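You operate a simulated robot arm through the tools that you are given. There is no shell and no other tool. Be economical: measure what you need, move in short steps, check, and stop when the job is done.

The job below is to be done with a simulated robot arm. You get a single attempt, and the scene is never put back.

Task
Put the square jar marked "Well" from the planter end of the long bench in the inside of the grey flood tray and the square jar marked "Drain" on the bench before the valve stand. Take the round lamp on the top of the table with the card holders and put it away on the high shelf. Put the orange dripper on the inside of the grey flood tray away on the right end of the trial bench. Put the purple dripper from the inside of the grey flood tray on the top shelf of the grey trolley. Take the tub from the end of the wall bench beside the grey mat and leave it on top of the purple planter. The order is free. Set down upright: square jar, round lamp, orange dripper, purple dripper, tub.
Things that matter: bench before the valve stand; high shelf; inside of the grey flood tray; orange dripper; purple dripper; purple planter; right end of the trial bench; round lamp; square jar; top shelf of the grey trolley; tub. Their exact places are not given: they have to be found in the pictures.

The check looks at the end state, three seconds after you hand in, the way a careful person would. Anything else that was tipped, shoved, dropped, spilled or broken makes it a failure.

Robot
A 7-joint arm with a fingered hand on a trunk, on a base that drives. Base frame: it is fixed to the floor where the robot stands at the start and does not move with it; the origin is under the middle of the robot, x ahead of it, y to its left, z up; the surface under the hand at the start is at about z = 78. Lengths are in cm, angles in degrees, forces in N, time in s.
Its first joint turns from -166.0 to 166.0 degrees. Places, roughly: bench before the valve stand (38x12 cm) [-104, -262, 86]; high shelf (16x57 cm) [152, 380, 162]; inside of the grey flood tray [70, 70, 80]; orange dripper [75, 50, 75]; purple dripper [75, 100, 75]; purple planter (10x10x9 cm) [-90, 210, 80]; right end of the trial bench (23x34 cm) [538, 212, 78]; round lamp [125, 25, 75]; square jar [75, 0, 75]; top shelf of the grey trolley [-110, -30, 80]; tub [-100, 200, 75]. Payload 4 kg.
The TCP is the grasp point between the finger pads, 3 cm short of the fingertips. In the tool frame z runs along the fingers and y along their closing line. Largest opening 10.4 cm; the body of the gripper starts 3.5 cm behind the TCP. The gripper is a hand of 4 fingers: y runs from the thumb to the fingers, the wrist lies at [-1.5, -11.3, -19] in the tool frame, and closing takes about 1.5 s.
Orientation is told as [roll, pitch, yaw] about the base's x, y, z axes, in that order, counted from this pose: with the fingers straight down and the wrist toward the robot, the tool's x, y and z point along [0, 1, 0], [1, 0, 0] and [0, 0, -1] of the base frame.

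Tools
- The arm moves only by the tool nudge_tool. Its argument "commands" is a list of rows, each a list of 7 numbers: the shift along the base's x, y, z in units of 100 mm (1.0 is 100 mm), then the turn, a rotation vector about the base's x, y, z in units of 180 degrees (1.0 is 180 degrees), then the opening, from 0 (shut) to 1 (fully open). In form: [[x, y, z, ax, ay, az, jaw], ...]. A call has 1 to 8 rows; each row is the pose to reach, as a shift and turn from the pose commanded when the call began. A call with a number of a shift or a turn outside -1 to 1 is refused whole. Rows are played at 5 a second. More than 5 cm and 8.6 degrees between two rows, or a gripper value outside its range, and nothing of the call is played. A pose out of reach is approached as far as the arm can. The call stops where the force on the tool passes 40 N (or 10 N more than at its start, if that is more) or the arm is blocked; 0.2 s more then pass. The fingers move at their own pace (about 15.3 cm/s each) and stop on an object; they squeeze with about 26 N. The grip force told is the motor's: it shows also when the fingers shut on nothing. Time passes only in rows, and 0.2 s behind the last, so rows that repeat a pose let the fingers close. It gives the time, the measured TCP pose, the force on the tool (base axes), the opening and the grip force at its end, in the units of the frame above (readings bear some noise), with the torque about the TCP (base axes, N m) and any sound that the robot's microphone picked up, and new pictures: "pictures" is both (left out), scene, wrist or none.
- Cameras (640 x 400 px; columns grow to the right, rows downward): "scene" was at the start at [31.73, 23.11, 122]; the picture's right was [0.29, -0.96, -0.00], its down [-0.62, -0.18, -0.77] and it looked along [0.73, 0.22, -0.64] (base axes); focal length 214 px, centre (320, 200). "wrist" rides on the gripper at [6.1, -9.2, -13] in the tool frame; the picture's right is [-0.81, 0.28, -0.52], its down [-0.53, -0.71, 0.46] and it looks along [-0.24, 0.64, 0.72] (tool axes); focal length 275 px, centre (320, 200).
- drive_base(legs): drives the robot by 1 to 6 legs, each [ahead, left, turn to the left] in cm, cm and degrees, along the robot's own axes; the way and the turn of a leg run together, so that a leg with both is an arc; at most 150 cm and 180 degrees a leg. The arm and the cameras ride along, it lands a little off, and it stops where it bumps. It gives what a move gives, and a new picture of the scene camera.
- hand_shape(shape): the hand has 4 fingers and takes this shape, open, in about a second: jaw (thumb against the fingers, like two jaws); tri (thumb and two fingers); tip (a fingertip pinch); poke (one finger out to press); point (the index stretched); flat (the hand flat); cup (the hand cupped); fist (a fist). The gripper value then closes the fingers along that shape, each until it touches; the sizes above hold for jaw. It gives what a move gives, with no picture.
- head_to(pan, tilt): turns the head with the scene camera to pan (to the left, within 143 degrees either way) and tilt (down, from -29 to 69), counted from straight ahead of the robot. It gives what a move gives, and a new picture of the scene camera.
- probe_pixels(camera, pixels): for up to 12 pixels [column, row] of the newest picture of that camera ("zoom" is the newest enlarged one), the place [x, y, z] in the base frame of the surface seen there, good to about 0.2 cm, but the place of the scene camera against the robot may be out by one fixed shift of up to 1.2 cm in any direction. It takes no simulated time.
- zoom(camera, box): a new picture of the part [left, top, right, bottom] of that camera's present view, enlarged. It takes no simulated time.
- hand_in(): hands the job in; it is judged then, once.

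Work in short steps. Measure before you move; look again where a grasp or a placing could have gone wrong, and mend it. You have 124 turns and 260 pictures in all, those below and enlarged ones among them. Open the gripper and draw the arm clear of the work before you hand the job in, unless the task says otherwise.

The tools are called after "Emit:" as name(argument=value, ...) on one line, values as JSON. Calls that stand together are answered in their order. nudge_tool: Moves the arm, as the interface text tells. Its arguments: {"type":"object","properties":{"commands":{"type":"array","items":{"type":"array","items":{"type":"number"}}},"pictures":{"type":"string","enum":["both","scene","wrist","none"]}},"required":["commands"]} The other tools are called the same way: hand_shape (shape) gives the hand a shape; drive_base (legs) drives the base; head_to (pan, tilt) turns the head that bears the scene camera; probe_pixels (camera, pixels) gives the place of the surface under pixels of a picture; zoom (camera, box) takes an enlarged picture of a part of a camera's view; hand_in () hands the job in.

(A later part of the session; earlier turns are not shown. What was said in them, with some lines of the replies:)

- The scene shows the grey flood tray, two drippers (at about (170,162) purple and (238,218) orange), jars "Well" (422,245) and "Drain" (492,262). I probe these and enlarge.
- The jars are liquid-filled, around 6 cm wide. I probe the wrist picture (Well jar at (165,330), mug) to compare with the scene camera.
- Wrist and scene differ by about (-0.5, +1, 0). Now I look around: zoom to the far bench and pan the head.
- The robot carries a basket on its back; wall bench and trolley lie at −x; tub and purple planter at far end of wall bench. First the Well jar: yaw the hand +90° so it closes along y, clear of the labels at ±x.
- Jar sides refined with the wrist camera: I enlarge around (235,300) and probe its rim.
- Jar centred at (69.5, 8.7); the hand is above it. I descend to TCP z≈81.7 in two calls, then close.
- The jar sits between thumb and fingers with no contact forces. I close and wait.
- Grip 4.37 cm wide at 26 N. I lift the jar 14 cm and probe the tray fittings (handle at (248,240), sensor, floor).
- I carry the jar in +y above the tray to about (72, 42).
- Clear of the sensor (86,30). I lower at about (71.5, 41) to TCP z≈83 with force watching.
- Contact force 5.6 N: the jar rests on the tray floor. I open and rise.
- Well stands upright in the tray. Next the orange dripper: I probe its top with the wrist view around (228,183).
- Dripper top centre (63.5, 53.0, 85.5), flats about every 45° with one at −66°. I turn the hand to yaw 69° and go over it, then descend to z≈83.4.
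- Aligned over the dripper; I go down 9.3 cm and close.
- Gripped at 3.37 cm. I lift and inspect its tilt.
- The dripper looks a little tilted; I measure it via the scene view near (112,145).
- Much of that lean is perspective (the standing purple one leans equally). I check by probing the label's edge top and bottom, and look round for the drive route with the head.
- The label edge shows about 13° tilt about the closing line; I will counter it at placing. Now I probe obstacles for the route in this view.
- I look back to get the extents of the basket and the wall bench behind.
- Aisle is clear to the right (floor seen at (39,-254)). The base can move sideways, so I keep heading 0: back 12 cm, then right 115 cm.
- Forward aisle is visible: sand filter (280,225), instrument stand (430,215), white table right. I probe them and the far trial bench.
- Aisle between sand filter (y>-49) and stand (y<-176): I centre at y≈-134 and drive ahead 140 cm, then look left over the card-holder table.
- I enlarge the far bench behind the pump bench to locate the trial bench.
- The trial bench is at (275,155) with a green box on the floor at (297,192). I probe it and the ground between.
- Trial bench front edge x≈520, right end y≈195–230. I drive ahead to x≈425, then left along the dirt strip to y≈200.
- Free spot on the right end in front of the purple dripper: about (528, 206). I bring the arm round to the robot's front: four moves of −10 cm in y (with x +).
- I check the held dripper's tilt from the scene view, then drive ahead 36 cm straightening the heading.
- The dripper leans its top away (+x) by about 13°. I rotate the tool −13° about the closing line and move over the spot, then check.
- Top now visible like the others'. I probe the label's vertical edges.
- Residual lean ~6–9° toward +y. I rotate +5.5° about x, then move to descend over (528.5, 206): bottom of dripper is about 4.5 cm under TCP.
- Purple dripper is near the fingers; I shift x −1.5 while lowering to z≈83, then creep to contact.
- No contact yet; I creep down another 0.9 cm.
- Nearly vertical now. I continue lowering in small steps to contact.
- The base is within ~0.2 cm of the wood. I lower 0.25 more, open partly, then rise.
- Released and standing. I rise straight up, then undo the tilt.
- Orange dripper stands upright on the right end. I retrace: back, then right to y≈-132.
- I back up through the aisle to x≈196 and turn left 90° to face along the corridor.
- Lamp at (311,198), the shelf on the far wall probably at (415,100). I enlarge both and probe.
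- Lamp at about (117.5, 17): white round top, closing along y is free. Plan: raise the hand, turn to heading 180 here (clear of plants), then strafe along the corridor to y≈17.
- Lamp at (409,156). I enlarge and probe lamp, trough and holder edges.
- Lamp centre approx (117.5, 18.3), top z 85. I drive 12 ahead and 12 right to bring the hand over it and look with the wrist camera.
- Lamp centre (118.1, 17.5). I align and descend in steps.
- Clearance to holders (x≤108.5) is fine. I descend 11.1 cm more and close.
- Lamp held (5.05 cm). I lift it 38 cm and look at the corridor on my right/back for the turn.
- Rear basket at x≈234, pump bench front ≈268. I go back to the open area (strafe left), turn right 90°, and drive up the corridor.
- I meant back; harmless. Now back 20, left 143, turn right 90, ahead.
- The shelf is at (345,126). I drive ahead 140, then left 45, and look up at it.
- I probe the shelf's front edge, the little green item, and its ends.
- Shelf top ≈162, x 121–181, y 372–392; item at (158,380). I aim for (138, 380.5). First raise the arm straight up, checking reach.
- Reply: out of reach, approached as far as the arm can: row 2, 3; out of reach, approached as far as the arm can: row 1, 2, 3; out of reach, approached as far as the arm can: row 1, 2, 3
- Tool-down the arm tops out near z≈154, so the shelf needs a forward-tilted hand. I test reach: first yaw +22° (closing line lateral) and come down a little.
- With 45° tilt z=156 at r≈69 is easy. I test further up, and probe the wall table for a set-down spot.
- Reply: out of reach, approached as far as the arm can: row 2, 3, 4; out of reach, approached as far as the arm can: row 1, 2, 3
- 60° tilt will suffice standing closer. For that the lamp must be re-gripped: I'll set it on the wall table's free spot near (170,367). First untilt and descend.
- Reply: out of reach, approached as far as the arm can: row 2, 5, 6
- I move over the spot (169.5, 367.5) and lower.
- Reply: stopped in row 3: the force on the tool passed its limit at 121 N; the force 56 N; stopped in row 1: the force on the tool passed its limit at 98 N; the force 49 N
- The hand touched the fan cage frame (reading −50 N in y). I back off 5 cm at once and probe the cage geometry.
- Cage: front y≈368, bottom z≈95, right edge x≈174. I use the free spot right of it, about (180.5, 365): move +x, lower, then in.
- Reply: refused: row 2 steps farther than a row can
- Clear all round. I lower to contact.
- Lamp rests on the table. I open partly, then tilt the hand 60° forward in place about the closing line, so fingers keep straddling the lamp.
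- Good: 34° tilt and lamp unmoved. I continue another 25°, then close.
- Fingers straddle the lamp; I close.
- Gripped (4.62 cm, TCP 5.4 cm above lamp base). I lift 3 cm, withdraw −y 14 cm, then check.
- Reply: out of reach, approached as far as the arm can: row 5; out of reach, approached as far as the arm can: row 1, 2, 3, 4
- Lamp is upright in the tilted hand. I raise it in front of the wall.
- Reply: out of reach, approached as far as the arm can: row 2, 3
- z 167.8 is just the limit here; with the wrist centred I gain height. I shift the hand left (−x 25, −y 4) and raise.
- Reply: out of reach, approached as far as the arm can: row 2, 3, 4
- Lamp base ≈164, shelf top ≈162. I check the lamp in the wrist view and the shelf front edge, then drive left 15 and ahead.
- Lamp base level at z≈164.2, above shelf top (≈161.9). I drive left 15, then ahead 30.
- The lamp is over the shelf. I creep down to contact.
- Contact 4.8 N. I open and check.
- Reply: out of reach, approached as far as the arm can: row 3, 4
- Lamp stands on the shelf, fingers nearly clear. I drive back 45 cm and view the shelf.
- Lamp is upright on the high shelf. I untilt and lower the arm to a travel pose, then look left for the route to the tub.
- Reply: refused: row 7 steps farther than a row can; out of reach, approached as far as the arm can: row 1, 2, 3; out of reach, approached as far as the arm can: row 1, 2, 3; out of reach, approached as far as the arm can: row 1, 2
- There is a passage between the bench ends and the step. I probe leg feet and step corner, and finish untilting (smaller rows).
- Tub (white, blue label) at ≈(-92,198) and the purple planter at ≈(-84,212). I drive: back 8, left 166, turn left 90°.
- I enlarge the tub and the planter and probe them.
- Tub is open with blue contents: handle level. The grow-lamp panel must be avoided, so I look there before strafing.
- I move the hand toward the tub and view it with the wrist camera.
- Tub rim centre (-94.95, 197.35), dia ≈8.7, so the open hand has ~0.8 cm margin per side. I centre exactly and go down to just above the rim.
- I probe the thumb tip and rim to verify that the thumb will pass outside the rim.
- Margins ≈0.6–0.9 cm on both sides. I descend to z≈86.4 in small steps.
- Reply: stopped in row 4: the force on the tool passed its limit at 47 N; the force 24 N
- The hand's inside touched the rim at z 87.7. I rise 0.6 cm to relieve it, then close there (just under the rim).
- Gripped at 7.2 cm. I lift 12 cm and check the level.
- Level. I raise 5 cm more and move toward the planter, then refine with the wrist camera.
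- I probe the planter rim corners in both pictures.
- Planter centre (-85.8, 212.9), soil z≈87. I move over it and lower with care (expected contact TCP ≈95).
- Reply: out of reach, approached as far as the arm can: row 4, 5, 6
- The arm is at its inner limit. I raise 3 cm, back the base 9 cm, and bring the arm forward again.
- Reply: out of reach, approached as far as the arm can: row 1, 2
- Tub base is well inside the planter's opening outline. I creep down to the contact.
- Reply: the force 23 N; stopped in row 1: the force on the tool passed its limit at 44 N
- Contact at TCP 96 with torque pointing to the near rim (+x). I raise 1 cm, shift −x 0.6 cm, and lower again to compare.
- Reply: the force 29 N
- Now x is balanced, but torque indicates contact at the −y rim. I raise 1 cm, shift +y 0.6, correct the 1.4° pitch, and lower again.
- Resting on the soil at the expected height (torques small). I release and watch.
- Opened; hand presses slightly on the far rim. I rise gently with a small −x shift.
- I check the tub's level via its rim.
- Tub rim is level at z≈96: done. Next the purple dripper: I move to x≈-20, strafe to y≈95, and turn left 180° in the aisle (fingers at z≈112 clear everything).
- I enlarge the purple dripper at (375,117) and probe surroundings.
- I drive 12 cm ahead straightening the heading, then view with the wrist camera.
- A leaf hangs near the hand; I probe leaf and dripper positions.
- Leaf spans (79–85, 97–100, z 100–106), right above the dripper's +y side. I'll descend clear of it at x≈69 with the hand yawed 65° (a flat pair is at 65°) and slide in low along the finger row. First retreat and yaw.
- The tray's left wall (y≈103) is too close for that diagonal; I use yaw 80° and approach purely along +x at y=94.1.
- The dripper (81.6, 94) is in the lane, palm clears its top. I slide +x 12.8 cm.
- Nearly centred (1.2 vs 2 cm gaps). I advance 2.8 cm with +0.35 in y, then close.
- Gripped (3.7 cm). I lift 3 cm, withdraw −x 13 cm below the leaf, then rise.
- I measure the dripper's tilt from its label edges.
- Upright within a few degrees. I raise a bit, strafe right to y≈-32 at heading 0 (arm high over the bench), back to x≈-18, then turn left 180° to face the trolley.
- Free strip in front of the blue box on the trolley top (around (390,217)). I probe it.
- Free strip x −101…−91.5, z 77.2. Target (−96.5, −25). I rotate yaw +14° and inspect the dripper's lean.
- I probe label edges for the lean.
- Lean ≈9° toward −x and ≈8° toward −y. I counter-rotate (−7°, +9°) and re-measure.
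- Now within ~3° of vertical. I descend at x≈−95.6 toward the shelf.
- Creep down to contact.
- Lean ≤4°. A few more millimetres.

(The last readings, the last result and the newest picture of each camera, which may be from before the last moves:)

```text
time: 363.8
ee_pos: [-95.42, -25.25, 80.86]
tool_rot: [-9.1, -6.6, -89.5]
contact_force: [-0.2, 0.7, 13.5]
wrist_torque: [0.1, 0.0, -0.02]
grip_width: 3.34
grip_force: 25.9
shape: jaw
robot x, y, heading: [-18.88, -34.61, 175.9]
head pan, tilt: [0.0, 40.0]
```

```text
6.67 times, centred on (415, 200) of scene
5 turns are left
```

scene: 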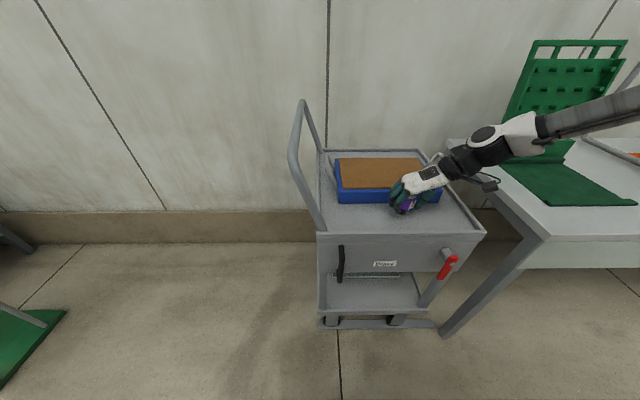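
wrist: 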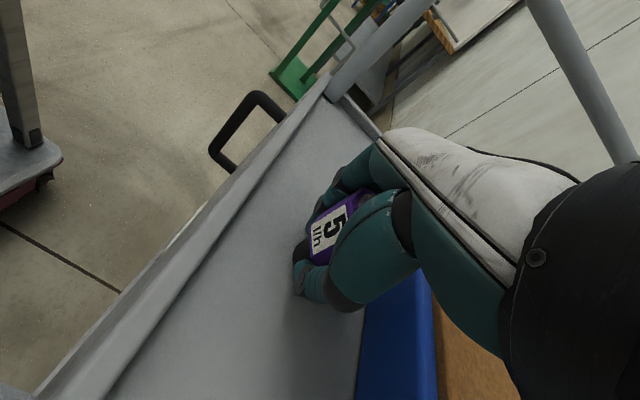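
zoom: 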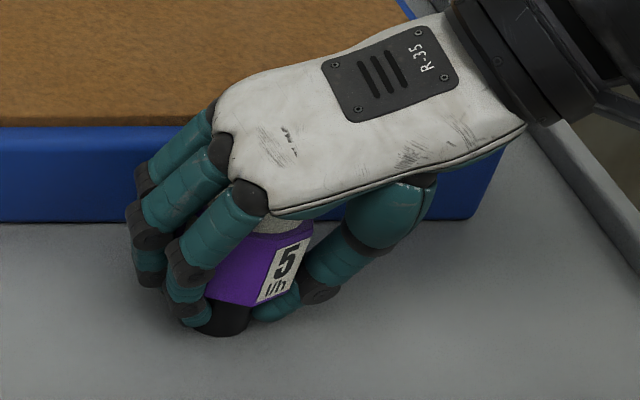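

Contact at 13.5 N: the purple dripper stands on the shelf. Few turns remain, so I batch: release, rise, untilt, turn to the long bench and view the Drain jar with the wrist camera.

Emit:
nudge_tool(commands=[[0, 0, 0, 0, 0, 0, 0.4], [0, 0, 0, 0, 0, 0, 0.5], [0, 0, 0, 0, 0, 0, 0.6], [0, 0, 0, 0, 0, 0, 0.6], [0, 0, 0, 0, 0, 0, 0.6], [0, 0, 0.3, 0, 0, 0, 0.6], [0, 0, 0.7, 0, 0, 0, 0.6], [0, 0, 1.0, 0, 0, 0, 0.6]], pictures="none")

Emit:
nudge_tool(commands=[[0, 0, 0.4, 0, 0, 0, 1], [0, 0, 0.8, 0.02, -0.025, 0, 1], [0, 0, 1.0, 0.039, -0.05, 0, 1]], pictures="none")

Emit:
nudge_tool(commands=[[0, 0, 0.4, 0, 0, -0.03, 1], [0, 0, 0.8, 0, 0, -0.058, 1], [0, 0, 1.0, 0, 0, -0.058, 1]], pictures="scene")

Emit:
zoom(camera="scene", box=[360, 150, 460, 240])

Emit:
drive_base(legs=[[0, 0, -176], [9.5, 33, 0]])

Emit:
nudge_tool(commands=[[0, 0, -0.4, 0, 0, 0, 1], [0, 0, -0.8, 0, 0, 0, 1], [0, 0, -0.8, 0, 0, 0, 1]], pictures="both")

Emit:
zoom(camera="wrist", box=[120, 220, 400, 400])

Emit:
probe_pixels(camera="wrist", pixels=[[180, 290], [205, 290], [230, 290], [255, 290], [180, 320], [205, 320], [230, 320], [255, 320], [190, 305], [220, 305], [245, 305], [220, 340]])

Emit:
head_to(pan=0, tilt=45)

Emit:
probe_pixels(camera="scene", pixels=[[400, 180], [410, 180], [420, 180], [430, 180], [400, 195], [410, 195], [420, 195], [430, 195], [440, 195], [410, 210], [420, 210], [430, 210]])

```text
time: 365.6
ee_pos: [-95.4, -25.27, 90.55]
tool_rot: [-9.1, -6.6, -89.5]
contact_force: [-1.2, 0.9, -0.4]
wrist_torque: [0.0, 0.02, -0.02]
grip_width: 6.19
grip_force: 0.0
shape: jaw
robot x, y, heading: [-18.75, -34.3, 176.2]
head pan, tilt: [0.0, 40.0]
```

```text
time: 366.4
ee_pos: [-95.44, -25.2, 100.68]
tool_rot: [0.1, 0.3, -89.9]
contact_force: [0.6, -0.4, 0.0]
wrist_torque: [-0.03, -0.02, -0.02]
grip_width: 10.39
grip_force: 0.0
shape: jaw
robot x, y, heading: [-18.81, -34.01, 176.0]
head pan, tilt: [0.0, 40.0]
```

```text
time: 367.2
ee_pos: [-95.45, -25.29, 110.78]
tool_rot: [0.1, 0.3, -100.5]
contact_force: [0.6, -0.5, -1.0]
wrist_torque: [-0.02, 0.0, 0.0]
grip_width: 10.36
grip_force: 0.1
shape: jaw
robot x, y, heading: [-18.83, -34.2, 176.1]
head pan, tilt: [0.0, 40.0]
```

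scene: 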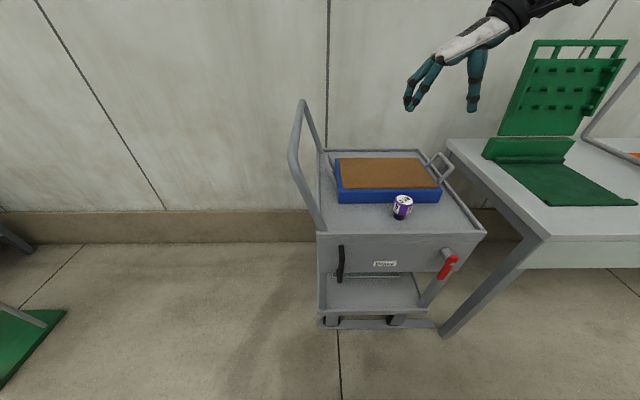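

```text
4.44 times, centred on (410, 195) of scene
```

zoom: 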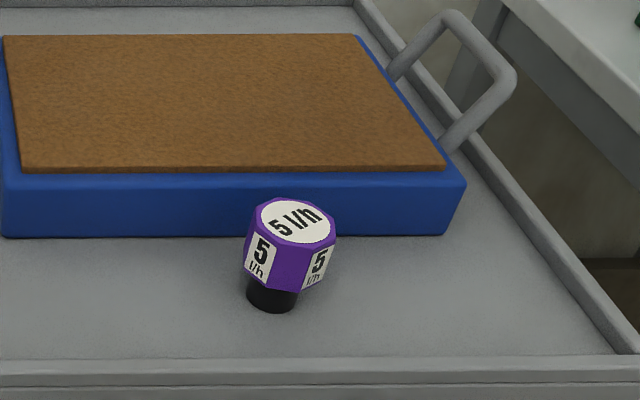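

```text
time: 376.5
ee_pos: [66.81, -2.8, 110.74]
tool_rot: [-0.1, 0.3, 85.7]
contact_force: [-0.1, -0.4, 1.1]
wrist_torque: [-0.03, -0.02, -0.02]
grip_width: 10.37
grip_force: 0.1
shape: jaw
robot x, y, heading: [-10.72, -1.77, 2.3]
head pan, tilt: [0.0, 40.0]
```

scene: 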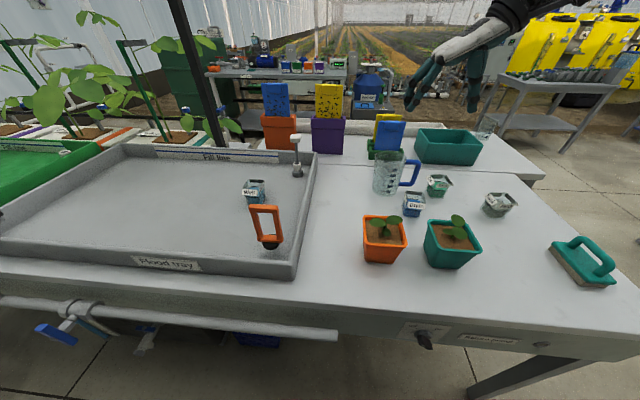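

```text
time: 377.3
ee_pos: [66.73, -2.73, 102.6]
tool_rot: [0.0, 0.4, 85.7]
contact_force: [0.3, 0.2, 0.3]
wrist_torque: [0.02, 0.03, 0.01]
grip_width: 10.37
grip_force: 0.0
shape: jaw
robot x, y, heading: [-10.19, -2.34, 2.1]
head pan, tilt: [0.0, 40.0]
```

scene: 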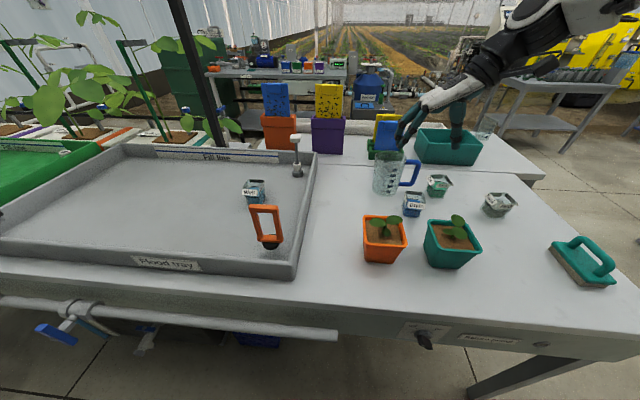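
wrist: 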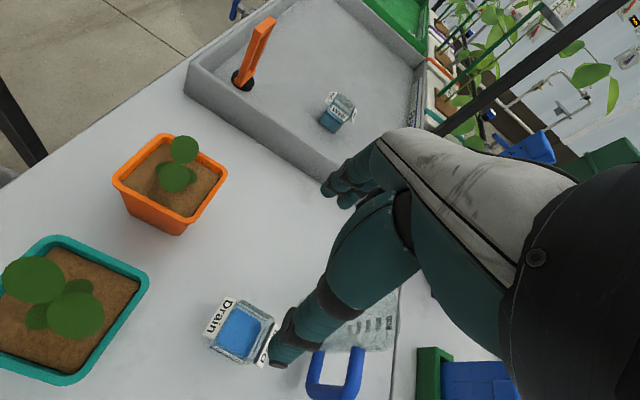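

```text
2.22 times, centred on (260, 310) of wrist
```

zoom: 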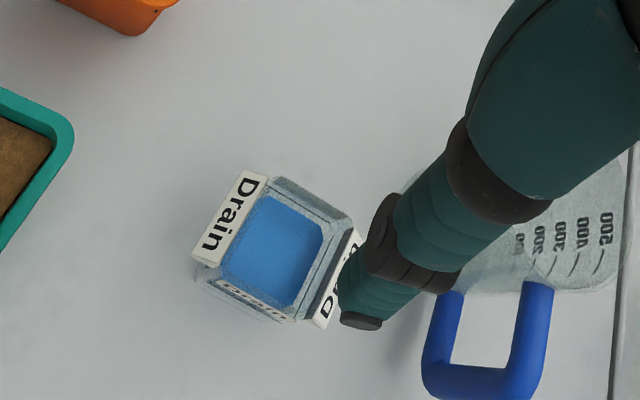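

```text
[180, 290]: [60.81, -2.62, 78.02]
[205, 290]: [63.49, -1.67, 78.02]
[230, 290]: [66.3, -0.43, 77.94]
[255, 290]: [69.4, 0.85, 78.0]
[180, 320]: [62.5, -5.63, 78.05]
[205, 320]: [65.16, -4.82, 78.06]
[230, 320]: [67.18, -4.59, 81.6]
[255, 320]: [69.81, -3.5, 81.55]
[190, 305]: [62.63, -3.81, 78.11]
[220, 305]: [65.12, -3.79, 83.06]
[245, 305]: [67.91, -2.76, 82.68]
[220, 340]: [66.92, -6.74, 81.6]
```

```text
time: 378.0
ee_pos: [66.67, -2.69, 102.75]
tool_rot: [0.0, 0.3, 85.7]
contact_force: [0.6, 0.4, -0.9]
wrist_torque: [-0.04, -0.01, 0.03]
grip_width: 10.35
grip_force: 0.2
shape: jaw
robot x, y, heading: [-10.82, -1.63, 2.2]
head pan, tilt: [0.0, 45.0]
```

scene: 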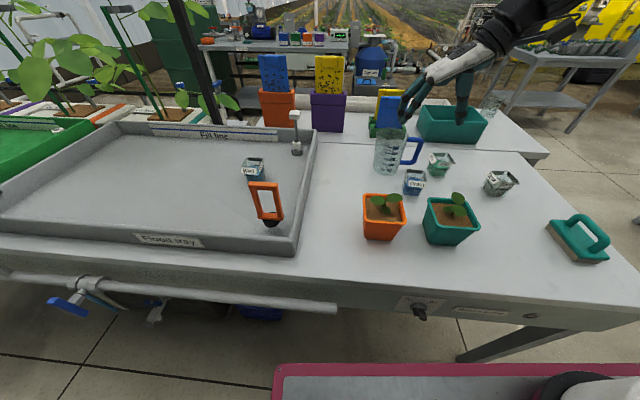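

```text
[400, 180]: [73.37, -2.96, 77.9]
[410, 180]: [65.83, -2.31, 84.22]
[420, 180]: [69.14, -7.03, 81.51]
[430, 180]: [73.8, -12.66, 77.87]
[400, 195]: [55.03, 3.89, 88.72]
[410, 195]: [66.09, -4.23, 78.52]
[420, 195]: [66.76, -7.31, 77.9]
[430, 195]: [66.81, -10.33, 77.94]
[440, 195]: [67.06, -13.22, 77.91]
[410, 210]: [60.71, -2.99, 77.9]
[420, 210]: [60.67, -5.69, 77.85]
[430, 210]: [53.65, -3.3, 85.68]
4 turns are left
```

Purple dripper is upright on the trolley. Drain jar rim centre computed at (68.65, −5.3), sides aligned with yaw ≈86°. I grasp it as the Well jar, lift high, strafe at heading 0 to y≈−265, turn right 180° there and look at the bench.

Emit:
nudge_tool(commands=[[0.1, -0.13, 0, 0, 0, 0, 1], [0.195, -0.258, 0, 0, 0, 0, 1], [0.195, -0.258, -0.4, 0, 0, 0, 1], [0.195, -0.258, -0.8, 0, 0, 0, 1], [0.195, -0.258, -1.0, 0, 0, 0, 1]], pictures="none")

Emit:
nudge_tool(commands=[[0, 0, -0.3, 0, 0, 0, 1], [0, 0, -0.6, 0, 0, 0, 1], [0, 0, -0.8, 0, 0, 0, 1], [0, 0, -1.0, 0, 0, 0, 1], [0, 0, -1.0, 0, 0, 0, 1]], pictures="wrist")

Emit:
nudge_tool(commands=[[0, 0, -0.07, 0, 0, 0, 1], [0, 0, -0.07, 0, 0, 0, 0.6], [0, 0, -0.07, 0, 0, 0, 0.3], [0, 0, -0.07, 0, 0, 0, 0], [0, 0, -0.07, 0, 0, 0, 0], [0, 0, -0.07, 0, 0, 0, 0], [0, 0, -0.07, 0, 0, 0, 0], [0, 0, -0.07, 0, 0, 0, 0]], pictures="wrist")

Emit:
nudge_tool(commands=[[0, 0, 0.2, 0, 0, 0, 0], [0, 0, 0.5, 0, 0, 0, 0], [0, 0, 0.8, 0, 0, 0, 0], [0, 0, 1.0, 0, 0, 0, 0]], pictures="none")

Emit:
nudge_tool(commands=[[0, 0, 0.35, 0, 0, 0, 0], [0, 0, 0.7, 0, 0, 0, 0], [0, 0, 1.0, 0, 0, 0, 0]], pictures="none")

Emit:
nudge_tool(commands=[[0, 0, 0.35, 0, 0, 0, 0], [0, 0, 0.7, 0, 0, 0, 0], [0, 0, 1.0, 0, 0, 0, 0]], pictures="none")

Emit:
nudge_tool(commands=[[0, 0, 0.35, 0, 0, 0, 0], [0, 0, 0.7, 0, 0, 0, 0], [0, 0, 0.9, 0, 0, 0, 0], [0, 0, 0.9, 0, 0, 0, 0]], pictures="wrist")

Emit:
drive_base(legs=[[0, 0, -2.2], [0, -130, 0], [0, -134, 1], [0, 0, -180]])

Emit:
head_to(pan=0, tilt=40)

Emit:
probe_pixels(camera="scene", pixels=[[300, 140], [340, 140], [380, 140], [420, 140], [300, 155], [340, 155], [380, 155], [420, 155], [300, 170], [340, 170], [380, 170], [420, 170]])

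Emit:
probe_pixels(camera="scene", pixels=[[260, 185], [300, 185], [340, 185], [380, 185], [420, 185], [460, 185], [300, 200], [340, 200], [380, 200], [420, 200], [460, 170], [460, 155]])

Emit:
zoom(camera="scene", box=[220, 90, 500, 265])

```text
time: 379.2
ee_pos: [68.75, -5.6, 92.52]
tool_rot: [0.1, 0.3, 85.7]
contact_force: [-0.1, 0.0, -0.1]
wrist_torque: [-0.03, -0.02, -0.02]
grip_width: 10.36
grip_force: 0.1
shape: jaw
robot x, y, heading: [-10.56, -1.55, 2.2]
head pan, tilt: [0.0, 45.0]
```

```text
time: 380.4
ee_pos: [68.44, -5.38, 82.52]
tool_rot: [0.0, 0.2, 85.7]
contact_force: [-0.6, 0.4, 0.5]
wrist_torque: [0.0, 0.03, -0.02]
grip_width: 10.35
grip_force: 0.0
shape: jaw
robot x, y, heading: [-10.38, -1.59, 2.1]
head pan, tilt: [0.0, 45.0]
```

wrist: 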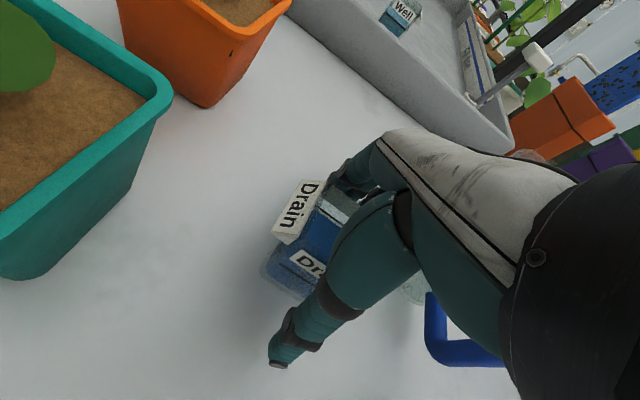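

```text
time: 382.2
ee_pos: [68.61, -5.37, 81.98]
tool_rot: [0.0, 0.3, 85.7]
contact_force: [-0.5, -0.1, -0.2]
wrist_torque: [0.02, 0.0, -0.01]
grip_width: 4.35
grip_force: 26.0
shape: jaw
robot x, y, heading: [-10.38, -1.79, 1.9]
head pan, tilt: [0.0, 45.0]
```

wrist: 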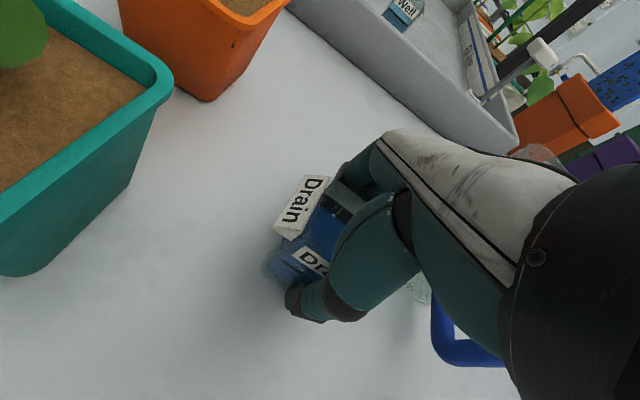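

```text
time: 383.2
ee_pos: [68.64, -5.12, 91.85]
tool_rot: [-0.1, 0.4, 85.7]
contact_force: [0.3, 0.4, -1.2]
wrist_torque: [-0.01, 0.0, -0.02]
grip_width: 4.36
grip_force: 25.6
shape: jaw
robot x, y, heading: [-10.61, -1.74, 2.3]
head pan, tilt: [0.0, 45.0]
```

```text
time: 384.0
ee_pos: [68.86, -5.2, 102.1]
tool_rot: [0.1, 0.3, 85.8]
contact_force: [0.1, -1.1, -1.3]
wrist_torque: [0.01, 0.0, -0.01]
grip_width: 4.35
grip_force: 26.0
shape: jaw
robot x, y, heading: [-10.35, -1.85, 2.2]
head pan, tilt: [0.0, 45.0]
```

```text
time: 384.8
ee_pos: [68.83, -5.42, 112.03]
tool_rot: [0.1, 0.3, 85.8]
contact_force: [-0.2, -0.3, -1.8]
wrist_torque: [0.0, 0.03, 0.0]
grip_width: 4.35
grip_force: 26.2
shape: jaw
robot x, y, heading: [-10.52, -1.87, 2.1]
head pan, tilt: [0.0, 45.0]
```

```text
time: 385.8
ee_pos: [68.73, -5.45, 121.0]
tool_rot: [0.1, 0.4, 85.7]
contact_force: [-0.1, 0.3, -1.4]
wrist_torque: [0.01, 0.02, 0.01]
grip_width: 4.36
grip_force: 26.3
shape: jaw
robot x, y, heading: [-10.46, -1.54, 2.3]
head pan, tilt: [0.0, 45.0]
```

wrist: 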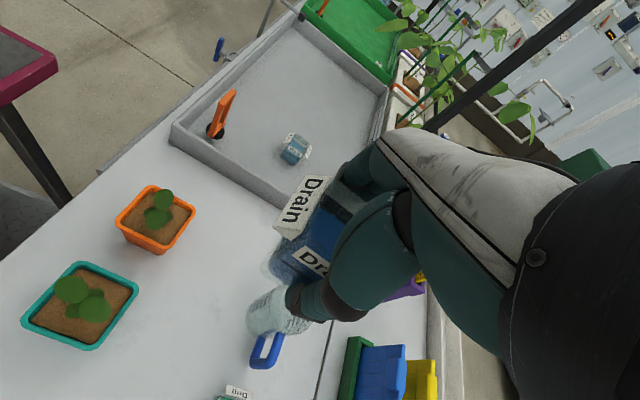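

```text
time: 406.3
ee_pos: [-88.24, -259.79, 120.95]
tool_rot: [0.0, 0.2, -94.0]
contact_force: [-0.4, 0.1, 0.2]
wrist_torque: [0.0, -0.01, -0.02]
grip_width: 4.36
grip_force: 25.9
shape: jaw
robot x, y, heading: [-9.37, -263.18, -177.9]
head pan, tilt: [0.0, 45.0]
```

scene: 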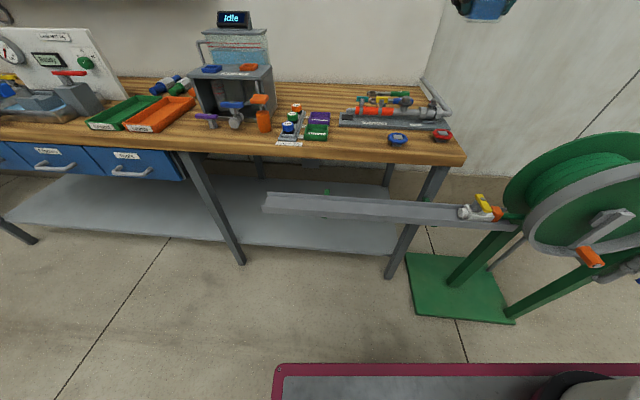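

```text
time: 406.9
ee_pos: [-88.22, -259.7, 120.89]
tool_rot: [0.0, 0.3, -94.0]
contact_force: [-0.8, -0.3, -1.4]
wrist_torque: [-0.01, -0.01, 0.03]
grip_width: 4.35
grip_force: 25.6
shape: jaw
robot x, y, heading: [-8.94, -263.04, -177.6]
head pan, tilt: [0.0, 40.0]
```

scene: 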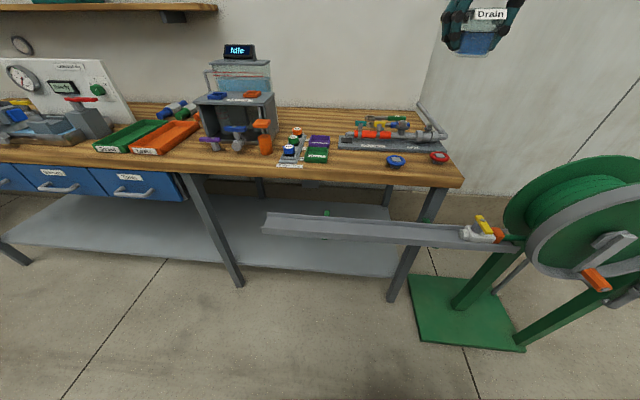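

```text
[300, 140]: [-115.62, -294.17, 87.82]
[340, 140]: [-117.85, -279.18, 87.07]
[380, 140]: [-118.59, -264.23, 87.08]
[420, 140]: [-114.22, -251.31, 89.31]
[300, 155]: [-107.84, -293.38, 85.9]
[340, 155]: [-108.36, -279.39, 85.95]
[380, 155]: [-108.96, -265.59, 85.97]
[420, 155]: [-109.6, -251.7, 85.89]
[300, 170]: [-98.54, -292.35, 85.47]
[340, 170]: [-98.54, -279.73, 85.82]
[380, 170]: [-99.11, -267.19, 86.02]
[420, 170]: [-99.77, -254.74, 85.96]
```

```text
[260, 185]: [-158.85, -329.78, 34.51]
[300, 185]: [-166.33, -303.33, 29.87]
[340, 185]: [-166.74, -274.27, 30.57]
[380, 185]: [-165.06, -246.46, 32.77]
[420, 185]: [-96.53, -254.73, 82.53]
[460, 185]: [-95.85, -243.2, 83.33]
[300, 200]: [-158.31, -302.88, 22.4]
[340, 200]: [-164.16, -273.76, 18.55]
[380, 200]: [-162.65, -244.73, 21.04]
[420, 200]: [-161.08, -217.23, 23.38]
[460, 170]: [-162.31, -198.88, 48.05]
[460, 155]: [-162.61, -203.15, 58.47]
```

```text
2.29 times, centred on (360, 178) of scene
3 turns are left
```

zoom: 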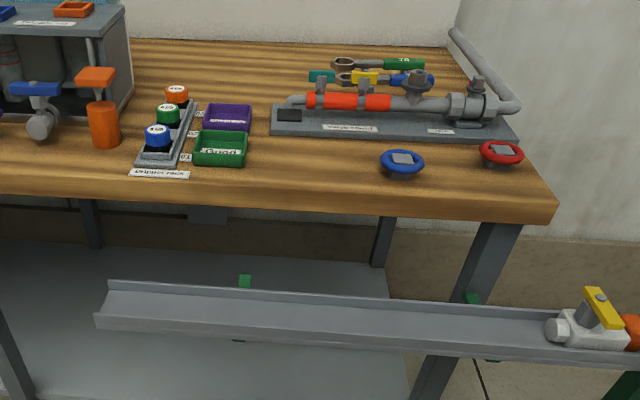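

The Drain jar is held level. "Valve stand" assembly sits at x≈−112; free spot in front between the green box (y≈−284) and blue knob (y≈−264): target (−103.8, −274), bench z 86. I drive 8 cm ahead, move the arm over it and lower to just above.

Emit:
drive_base(legs=[[8, 0, 0]])

Emit:
nudge_tool(commands=[[-0.13, -0.33, 0, 0, 0, 0, 0], [-0.26, -0.66, 0, 0, 0, 0, 0], [-0.4, -1.0, 0, 0, 0, 0, 0]], pictures="none")

Emit:
nudge_tool(commands=[[-0.2, -0.2, 0, 0, 0, 0, 0], [-0.36, -0.395, 0, 0, 0, 0, 0], [-0.36, -0.395, -0.3, 0, 0, 0, 0], [-0.36, -0.395, -0.6, 0, 0, 0, 0], [-0.36, -0.395, -0.9, 0, 0, 0, 0], [-0.36, -0.395, -1.0, 0, 0, 0, 0]], pictures="none")

Emit:
nudge_tool(commands=[[0, 0, -0.3, 0, 0, 0, 0], [0, 0, -0.6, 0, 0, 0, 0], [0, 0, -0.9, 0, 0, 0, 0], [0, 0, -1.0, 0, 0, 0, 0]], pictures="none")

Emit:
nudge_tool(commands=[[0, 0, -0.3, 0, 0, 0, 0], [0, 0, -0.6, 0, 0, 0, 0], [0, 0, -0.75, 0, 0, 0, 0], [0, 0, -0.75, 0, 0, 0, 0]], pictures="both")

Emit:
zoom(camera="scene", box=[280, 110, 460, 240])

Emit:
probe_pixels(camera="wrist", pixels=[[300, 205], [310, 265], [290, 300], [250, 300], [200, 250], [150, 200], [260, 350], [340, 360], [380, 340], [300, 360], [220, 320], [250, 200]])

```text
time: 408.0
ee_pos: [-96.45, -260.01, 121.02]
tool_rot: [0.0, 0.3, -94.0]
contact_force: [0.4, 0.7, -1.1]
wrist_torque: [0.01, -0.04, -0.01]
grip_width: 4.35
grip_force: 26.1
shape: jaw
robot x, y, heading: [-16.97, -262.78, -177.5]
head pan, tilt: [0.0, 40.0]
```

scene: 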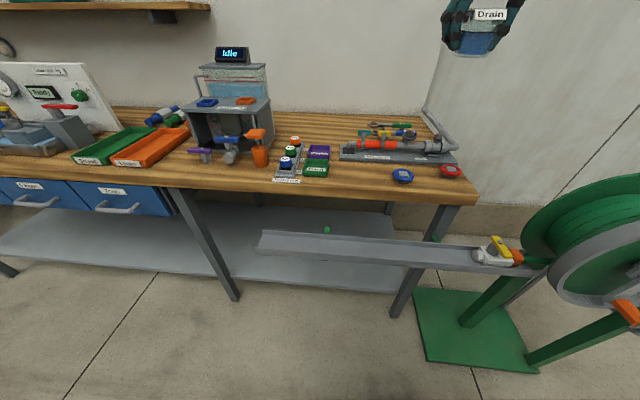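

```text
time: 408.8
ee_pos: [-100.56, -269.92, 120.68]
tool_rot: [0.0, 0.4, -94.0]
contact_force: [-0.1, 0.3, -1.4]
wrist_torque: [-0.01, 0.0, 0.0]
grip_width: 4.37
grip_force: 26.3
shape: jaw
robot x, y, heading: [-17.08, -263.38, -177.4]
head pan, tilt: [0.0, 40.0]
```

```text
time: 410.2
ee_pos: [-103.95, -273.78, 110.83]
tool_rot: [0.0, 0.3, -94.0]
contact_force: [0.2, 0.3, -1.1]
wrist_torque: [-0.01, -0.04, 0.01]
grip_width: 4.33
grip_force: 26.4
shape: jaw
robot x, y, heading: [-17.0, -263.45, -177.7]
head pan, tilt: [0.0, 40.0]
```

```text
time: 411.2
ee_pos: [-103.88, -274.02, 100.91]
tool_rot: [0.0, 0.5, -94.0]
contact_force: [0.3, -0.3, -1.5]
wrist_torque: [0.0, -0.02, -0.02]
grip_width: 4.36
grip_force: 26.2
shape: jaw
robot x, y, heading: [-17.17, -263.12, -177.6]
head pan, tilt: [0.0, 40.0]
```

```text
time: 412.2
ee_pos: [-103.97, -273.98, 93.51]
tool_rot: [-0.1, 0.3, -94.0]
contact_force: [-0.5, 0.0, -1.1]
wrist_torque: [0.0, 0.0, -0.01]
grip_width: 4.34
grip_force: 26.3
shape: jaw
robot x, y, heading: [-17.21, -263.57, -177.8]
head pan, tilt: [0.0, 40.0]
```

scene: 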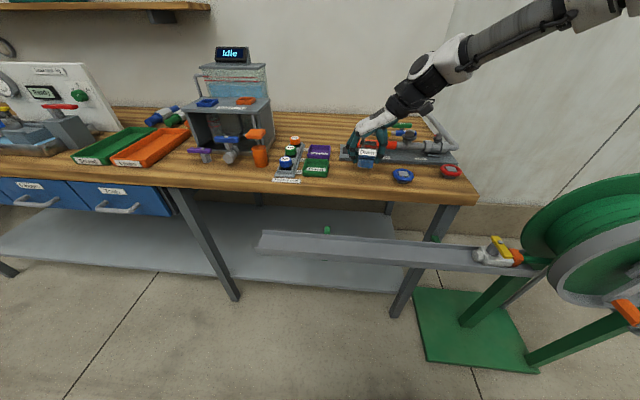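
wrist: 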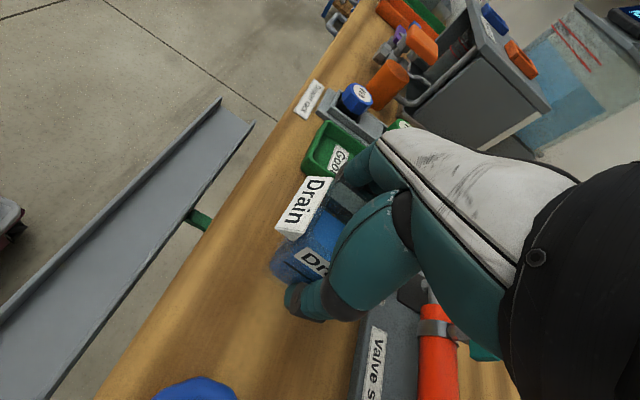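

```text
3.08 times, centred on (370, 175) of scene
```

zoom: 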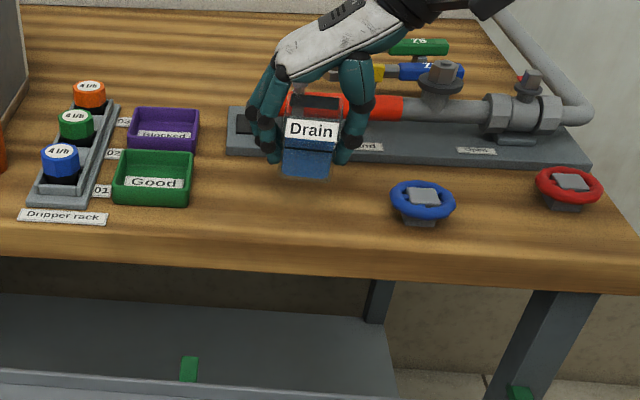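

```text
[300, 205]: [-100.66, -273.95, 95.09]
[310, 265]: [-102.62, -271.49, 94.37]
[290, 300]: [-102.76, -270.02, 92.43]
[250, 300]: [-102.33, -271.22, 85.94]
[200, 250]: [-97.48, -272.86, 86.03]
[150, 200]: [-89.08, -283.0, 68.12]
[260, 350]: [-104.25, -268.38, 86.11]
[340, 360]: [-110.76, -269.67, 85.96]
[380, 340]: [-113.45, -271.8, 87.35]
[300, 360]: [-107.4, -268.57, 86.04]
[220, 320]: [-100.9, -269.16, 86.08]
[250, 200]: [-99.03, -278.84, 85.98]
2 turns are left
```

Position is right (bench z 86.0, clear of box, knob and valve stand). I lower the last 3.6 cm, release, rise well clear and check.

Emit:
nudge_tool(commands=[[0, 0, -0.15, 0, 0, 0, 0], [0, 0, -0.27, 0, 0, 0, 0], [0, 0, -0.33, 0, 0, 0, 0], [0, 0, -0.355, 0, 0, 0, 0], [0, 0, -0.37, 0, 0, 0, 0], [0, 0, -0.37, 0, 0, 0, 0]], pictures="none")

Emit:
nudge_tool(commands=[[0, 0, 0, 0, 0, 0, 0.5], [0, 0, 0, 0, 0, 0, 0.7], [0, 0, 0, 0, 0, 0, 0.85], [0, 0, 0, 0, 0, 0, 0.85], [0, 0, 0, 0, 0, 0, 0.85]], pictures="none")

Emit:
nudge_tool(commands=[[0, 0, 0.2, 0, 0, 0, 0.85], [0, 0, 0.5, 0, 0, 0, 0.85], [0, 0, 0.8, 0, 0, 0, 0.85], [0, 0, 1.0, 0, 0, 0, 0.85]], pictures="wrist")

Emit:
nudge_tool(commands=[[0, 0, 0.4, 0, 0, 0, 1], [0, 0, 0.8, 0, 0, 0, 1], [0, 0, 1.0, 0, 0, 0, 1]], pictures="both")

Emit:
zoom(camera="scene", box=[280, 110, 460, 240])

Emit:
drive_base(legs=[[-15, 0, 0]])

```text
time: 413.6
ee_pos: [-103.92, -273.9, 89.86]
tool_rot: [0.0, 0.3, -94.1]
contact_force: [-0.4, 1.3, 7.3]
wrist_torque: [0.05, -0.02, 0.01]
grip_width: 4.38
grip_force: 26.1
shape: jaw
robot x, y, heading: [-17.3, -263.18, -177.2]
head pan, tilt: [0.0, 40.0]
```

```text
time: 414.8
ee_pos: [-103.85, -273.96, 89.74]
tool_rot: [0.1, 0.4, -94.0]
contact_force: [-0.1, -0.1, 0.0]
wrist_torque: [0.05, -0.03, -0.01]
grip_width: 8.83
grip_force: 0.0
shape: jaw
robot x, y, heading: [-17.27, -263.39, -177.5]
head pan, tilt: [0.0, 40.0]
```

```text
time: 415.8
ee_pos: [-104.03, -273.87, 99.92]
tool_rot: [0.0, 0.3, -94.1]
contact_force: [1.1, 0.0, 0.4]
wrist_torque: [-0.02, 0.0, 0.01]
grip_width: 8.82
grip_force: 0.1
shape: jaw
robot x, y, heading: [-17.11, -263.27, -177.7]
head pan, tilt: [0.0, 40.0]
```

wrist: 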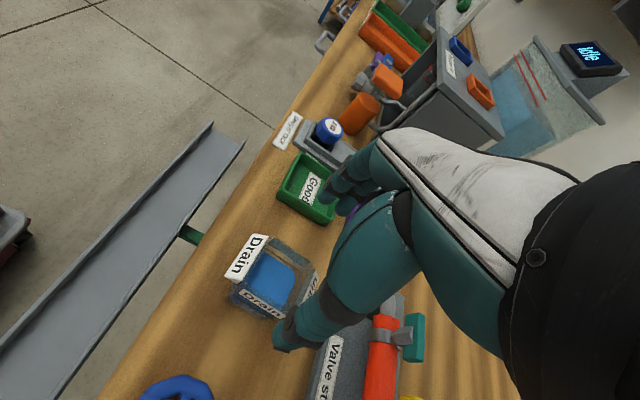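

```text
time: 416.6
ee_pos: [-104.03, -273.81, 109.89]
tool_rot: [0.1, 0.3, -94.1]
contact_force: [0.2, -0.5, 0.1]
wrist_torque: [-0.01, -0.01, 0.0]
grip_width: 10.35
grip_force: 0.1
shape: jaw
robot x, y, heading: [-17.04, -263.0, -177.5]
head pan, tilt: [0.0, 40.0]
```

scene: 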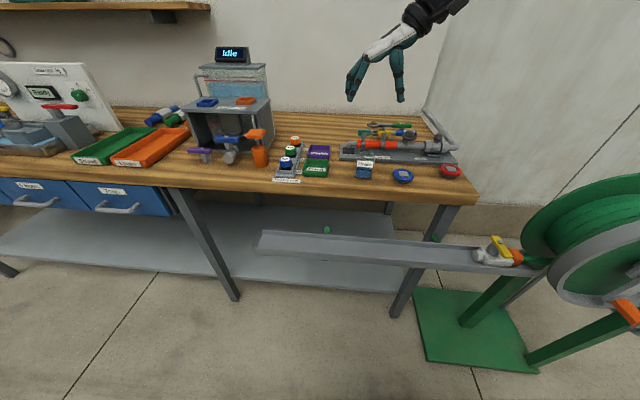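
wrist: 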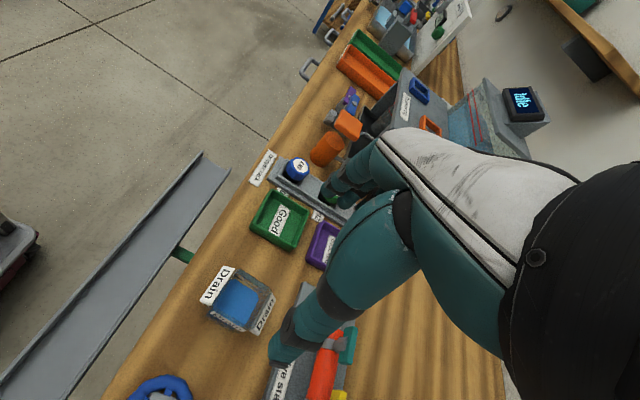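

```text
3.08 times, centred on (370, 175) of scene
```

zoom: 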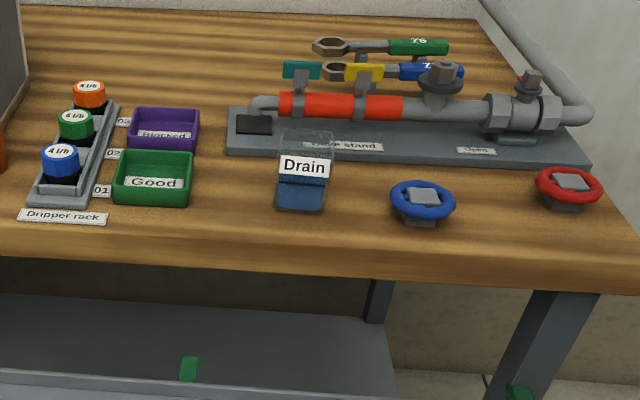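

```text
time: 418.0
ee_pos: [-89.09, -273.48, 109.85]
tool_rot: [0.0, 0.3, -94.0]
contact_force: [-0.2, -0.1, 0.0]
wrist_torque: [0.0, -0.02, 0.04]
grip_width: 10.35
grip_force: 0.0
shape: jaw
robot x, y, heading: [-2.55, -262.78, -177.6]
head pan, tilt: [0.0, 40.0]
1 turns are left
```

scene: 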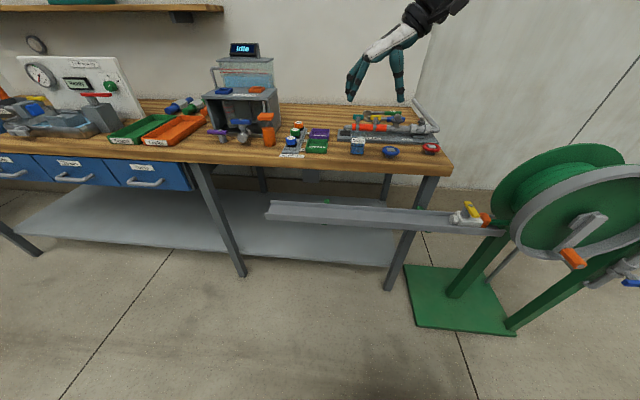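

The Drain jar stands upright on the bench before the valve stand, and the open hand and arm are clear. I hand the job in.

Emit:
hand_in()

```text
The job is handed in.
```

I handed the job in with all six objects at their places. Each looked upright in the last picture I took of it. The lamp, tub and drippers were not looked at again after I moved on.

- **Well jar:** inside the grey flood tray.
- **Drain jar:** on the bench before the valve stand.
- **Round lamp:** on the high shelf. The hand pushed against the fan cage under the shelf on the way (about 120 N); I saw no change to the cage afterwards.
- **Orange dripper:** on the right end of the trial bench.
- **Purple dripper:** on the top shelf of the grey trolley.
- **Tub:** on the purple planter, resting on its soil over the seedling. The planter may have shifted by about 0.2 cm as the tub settled.
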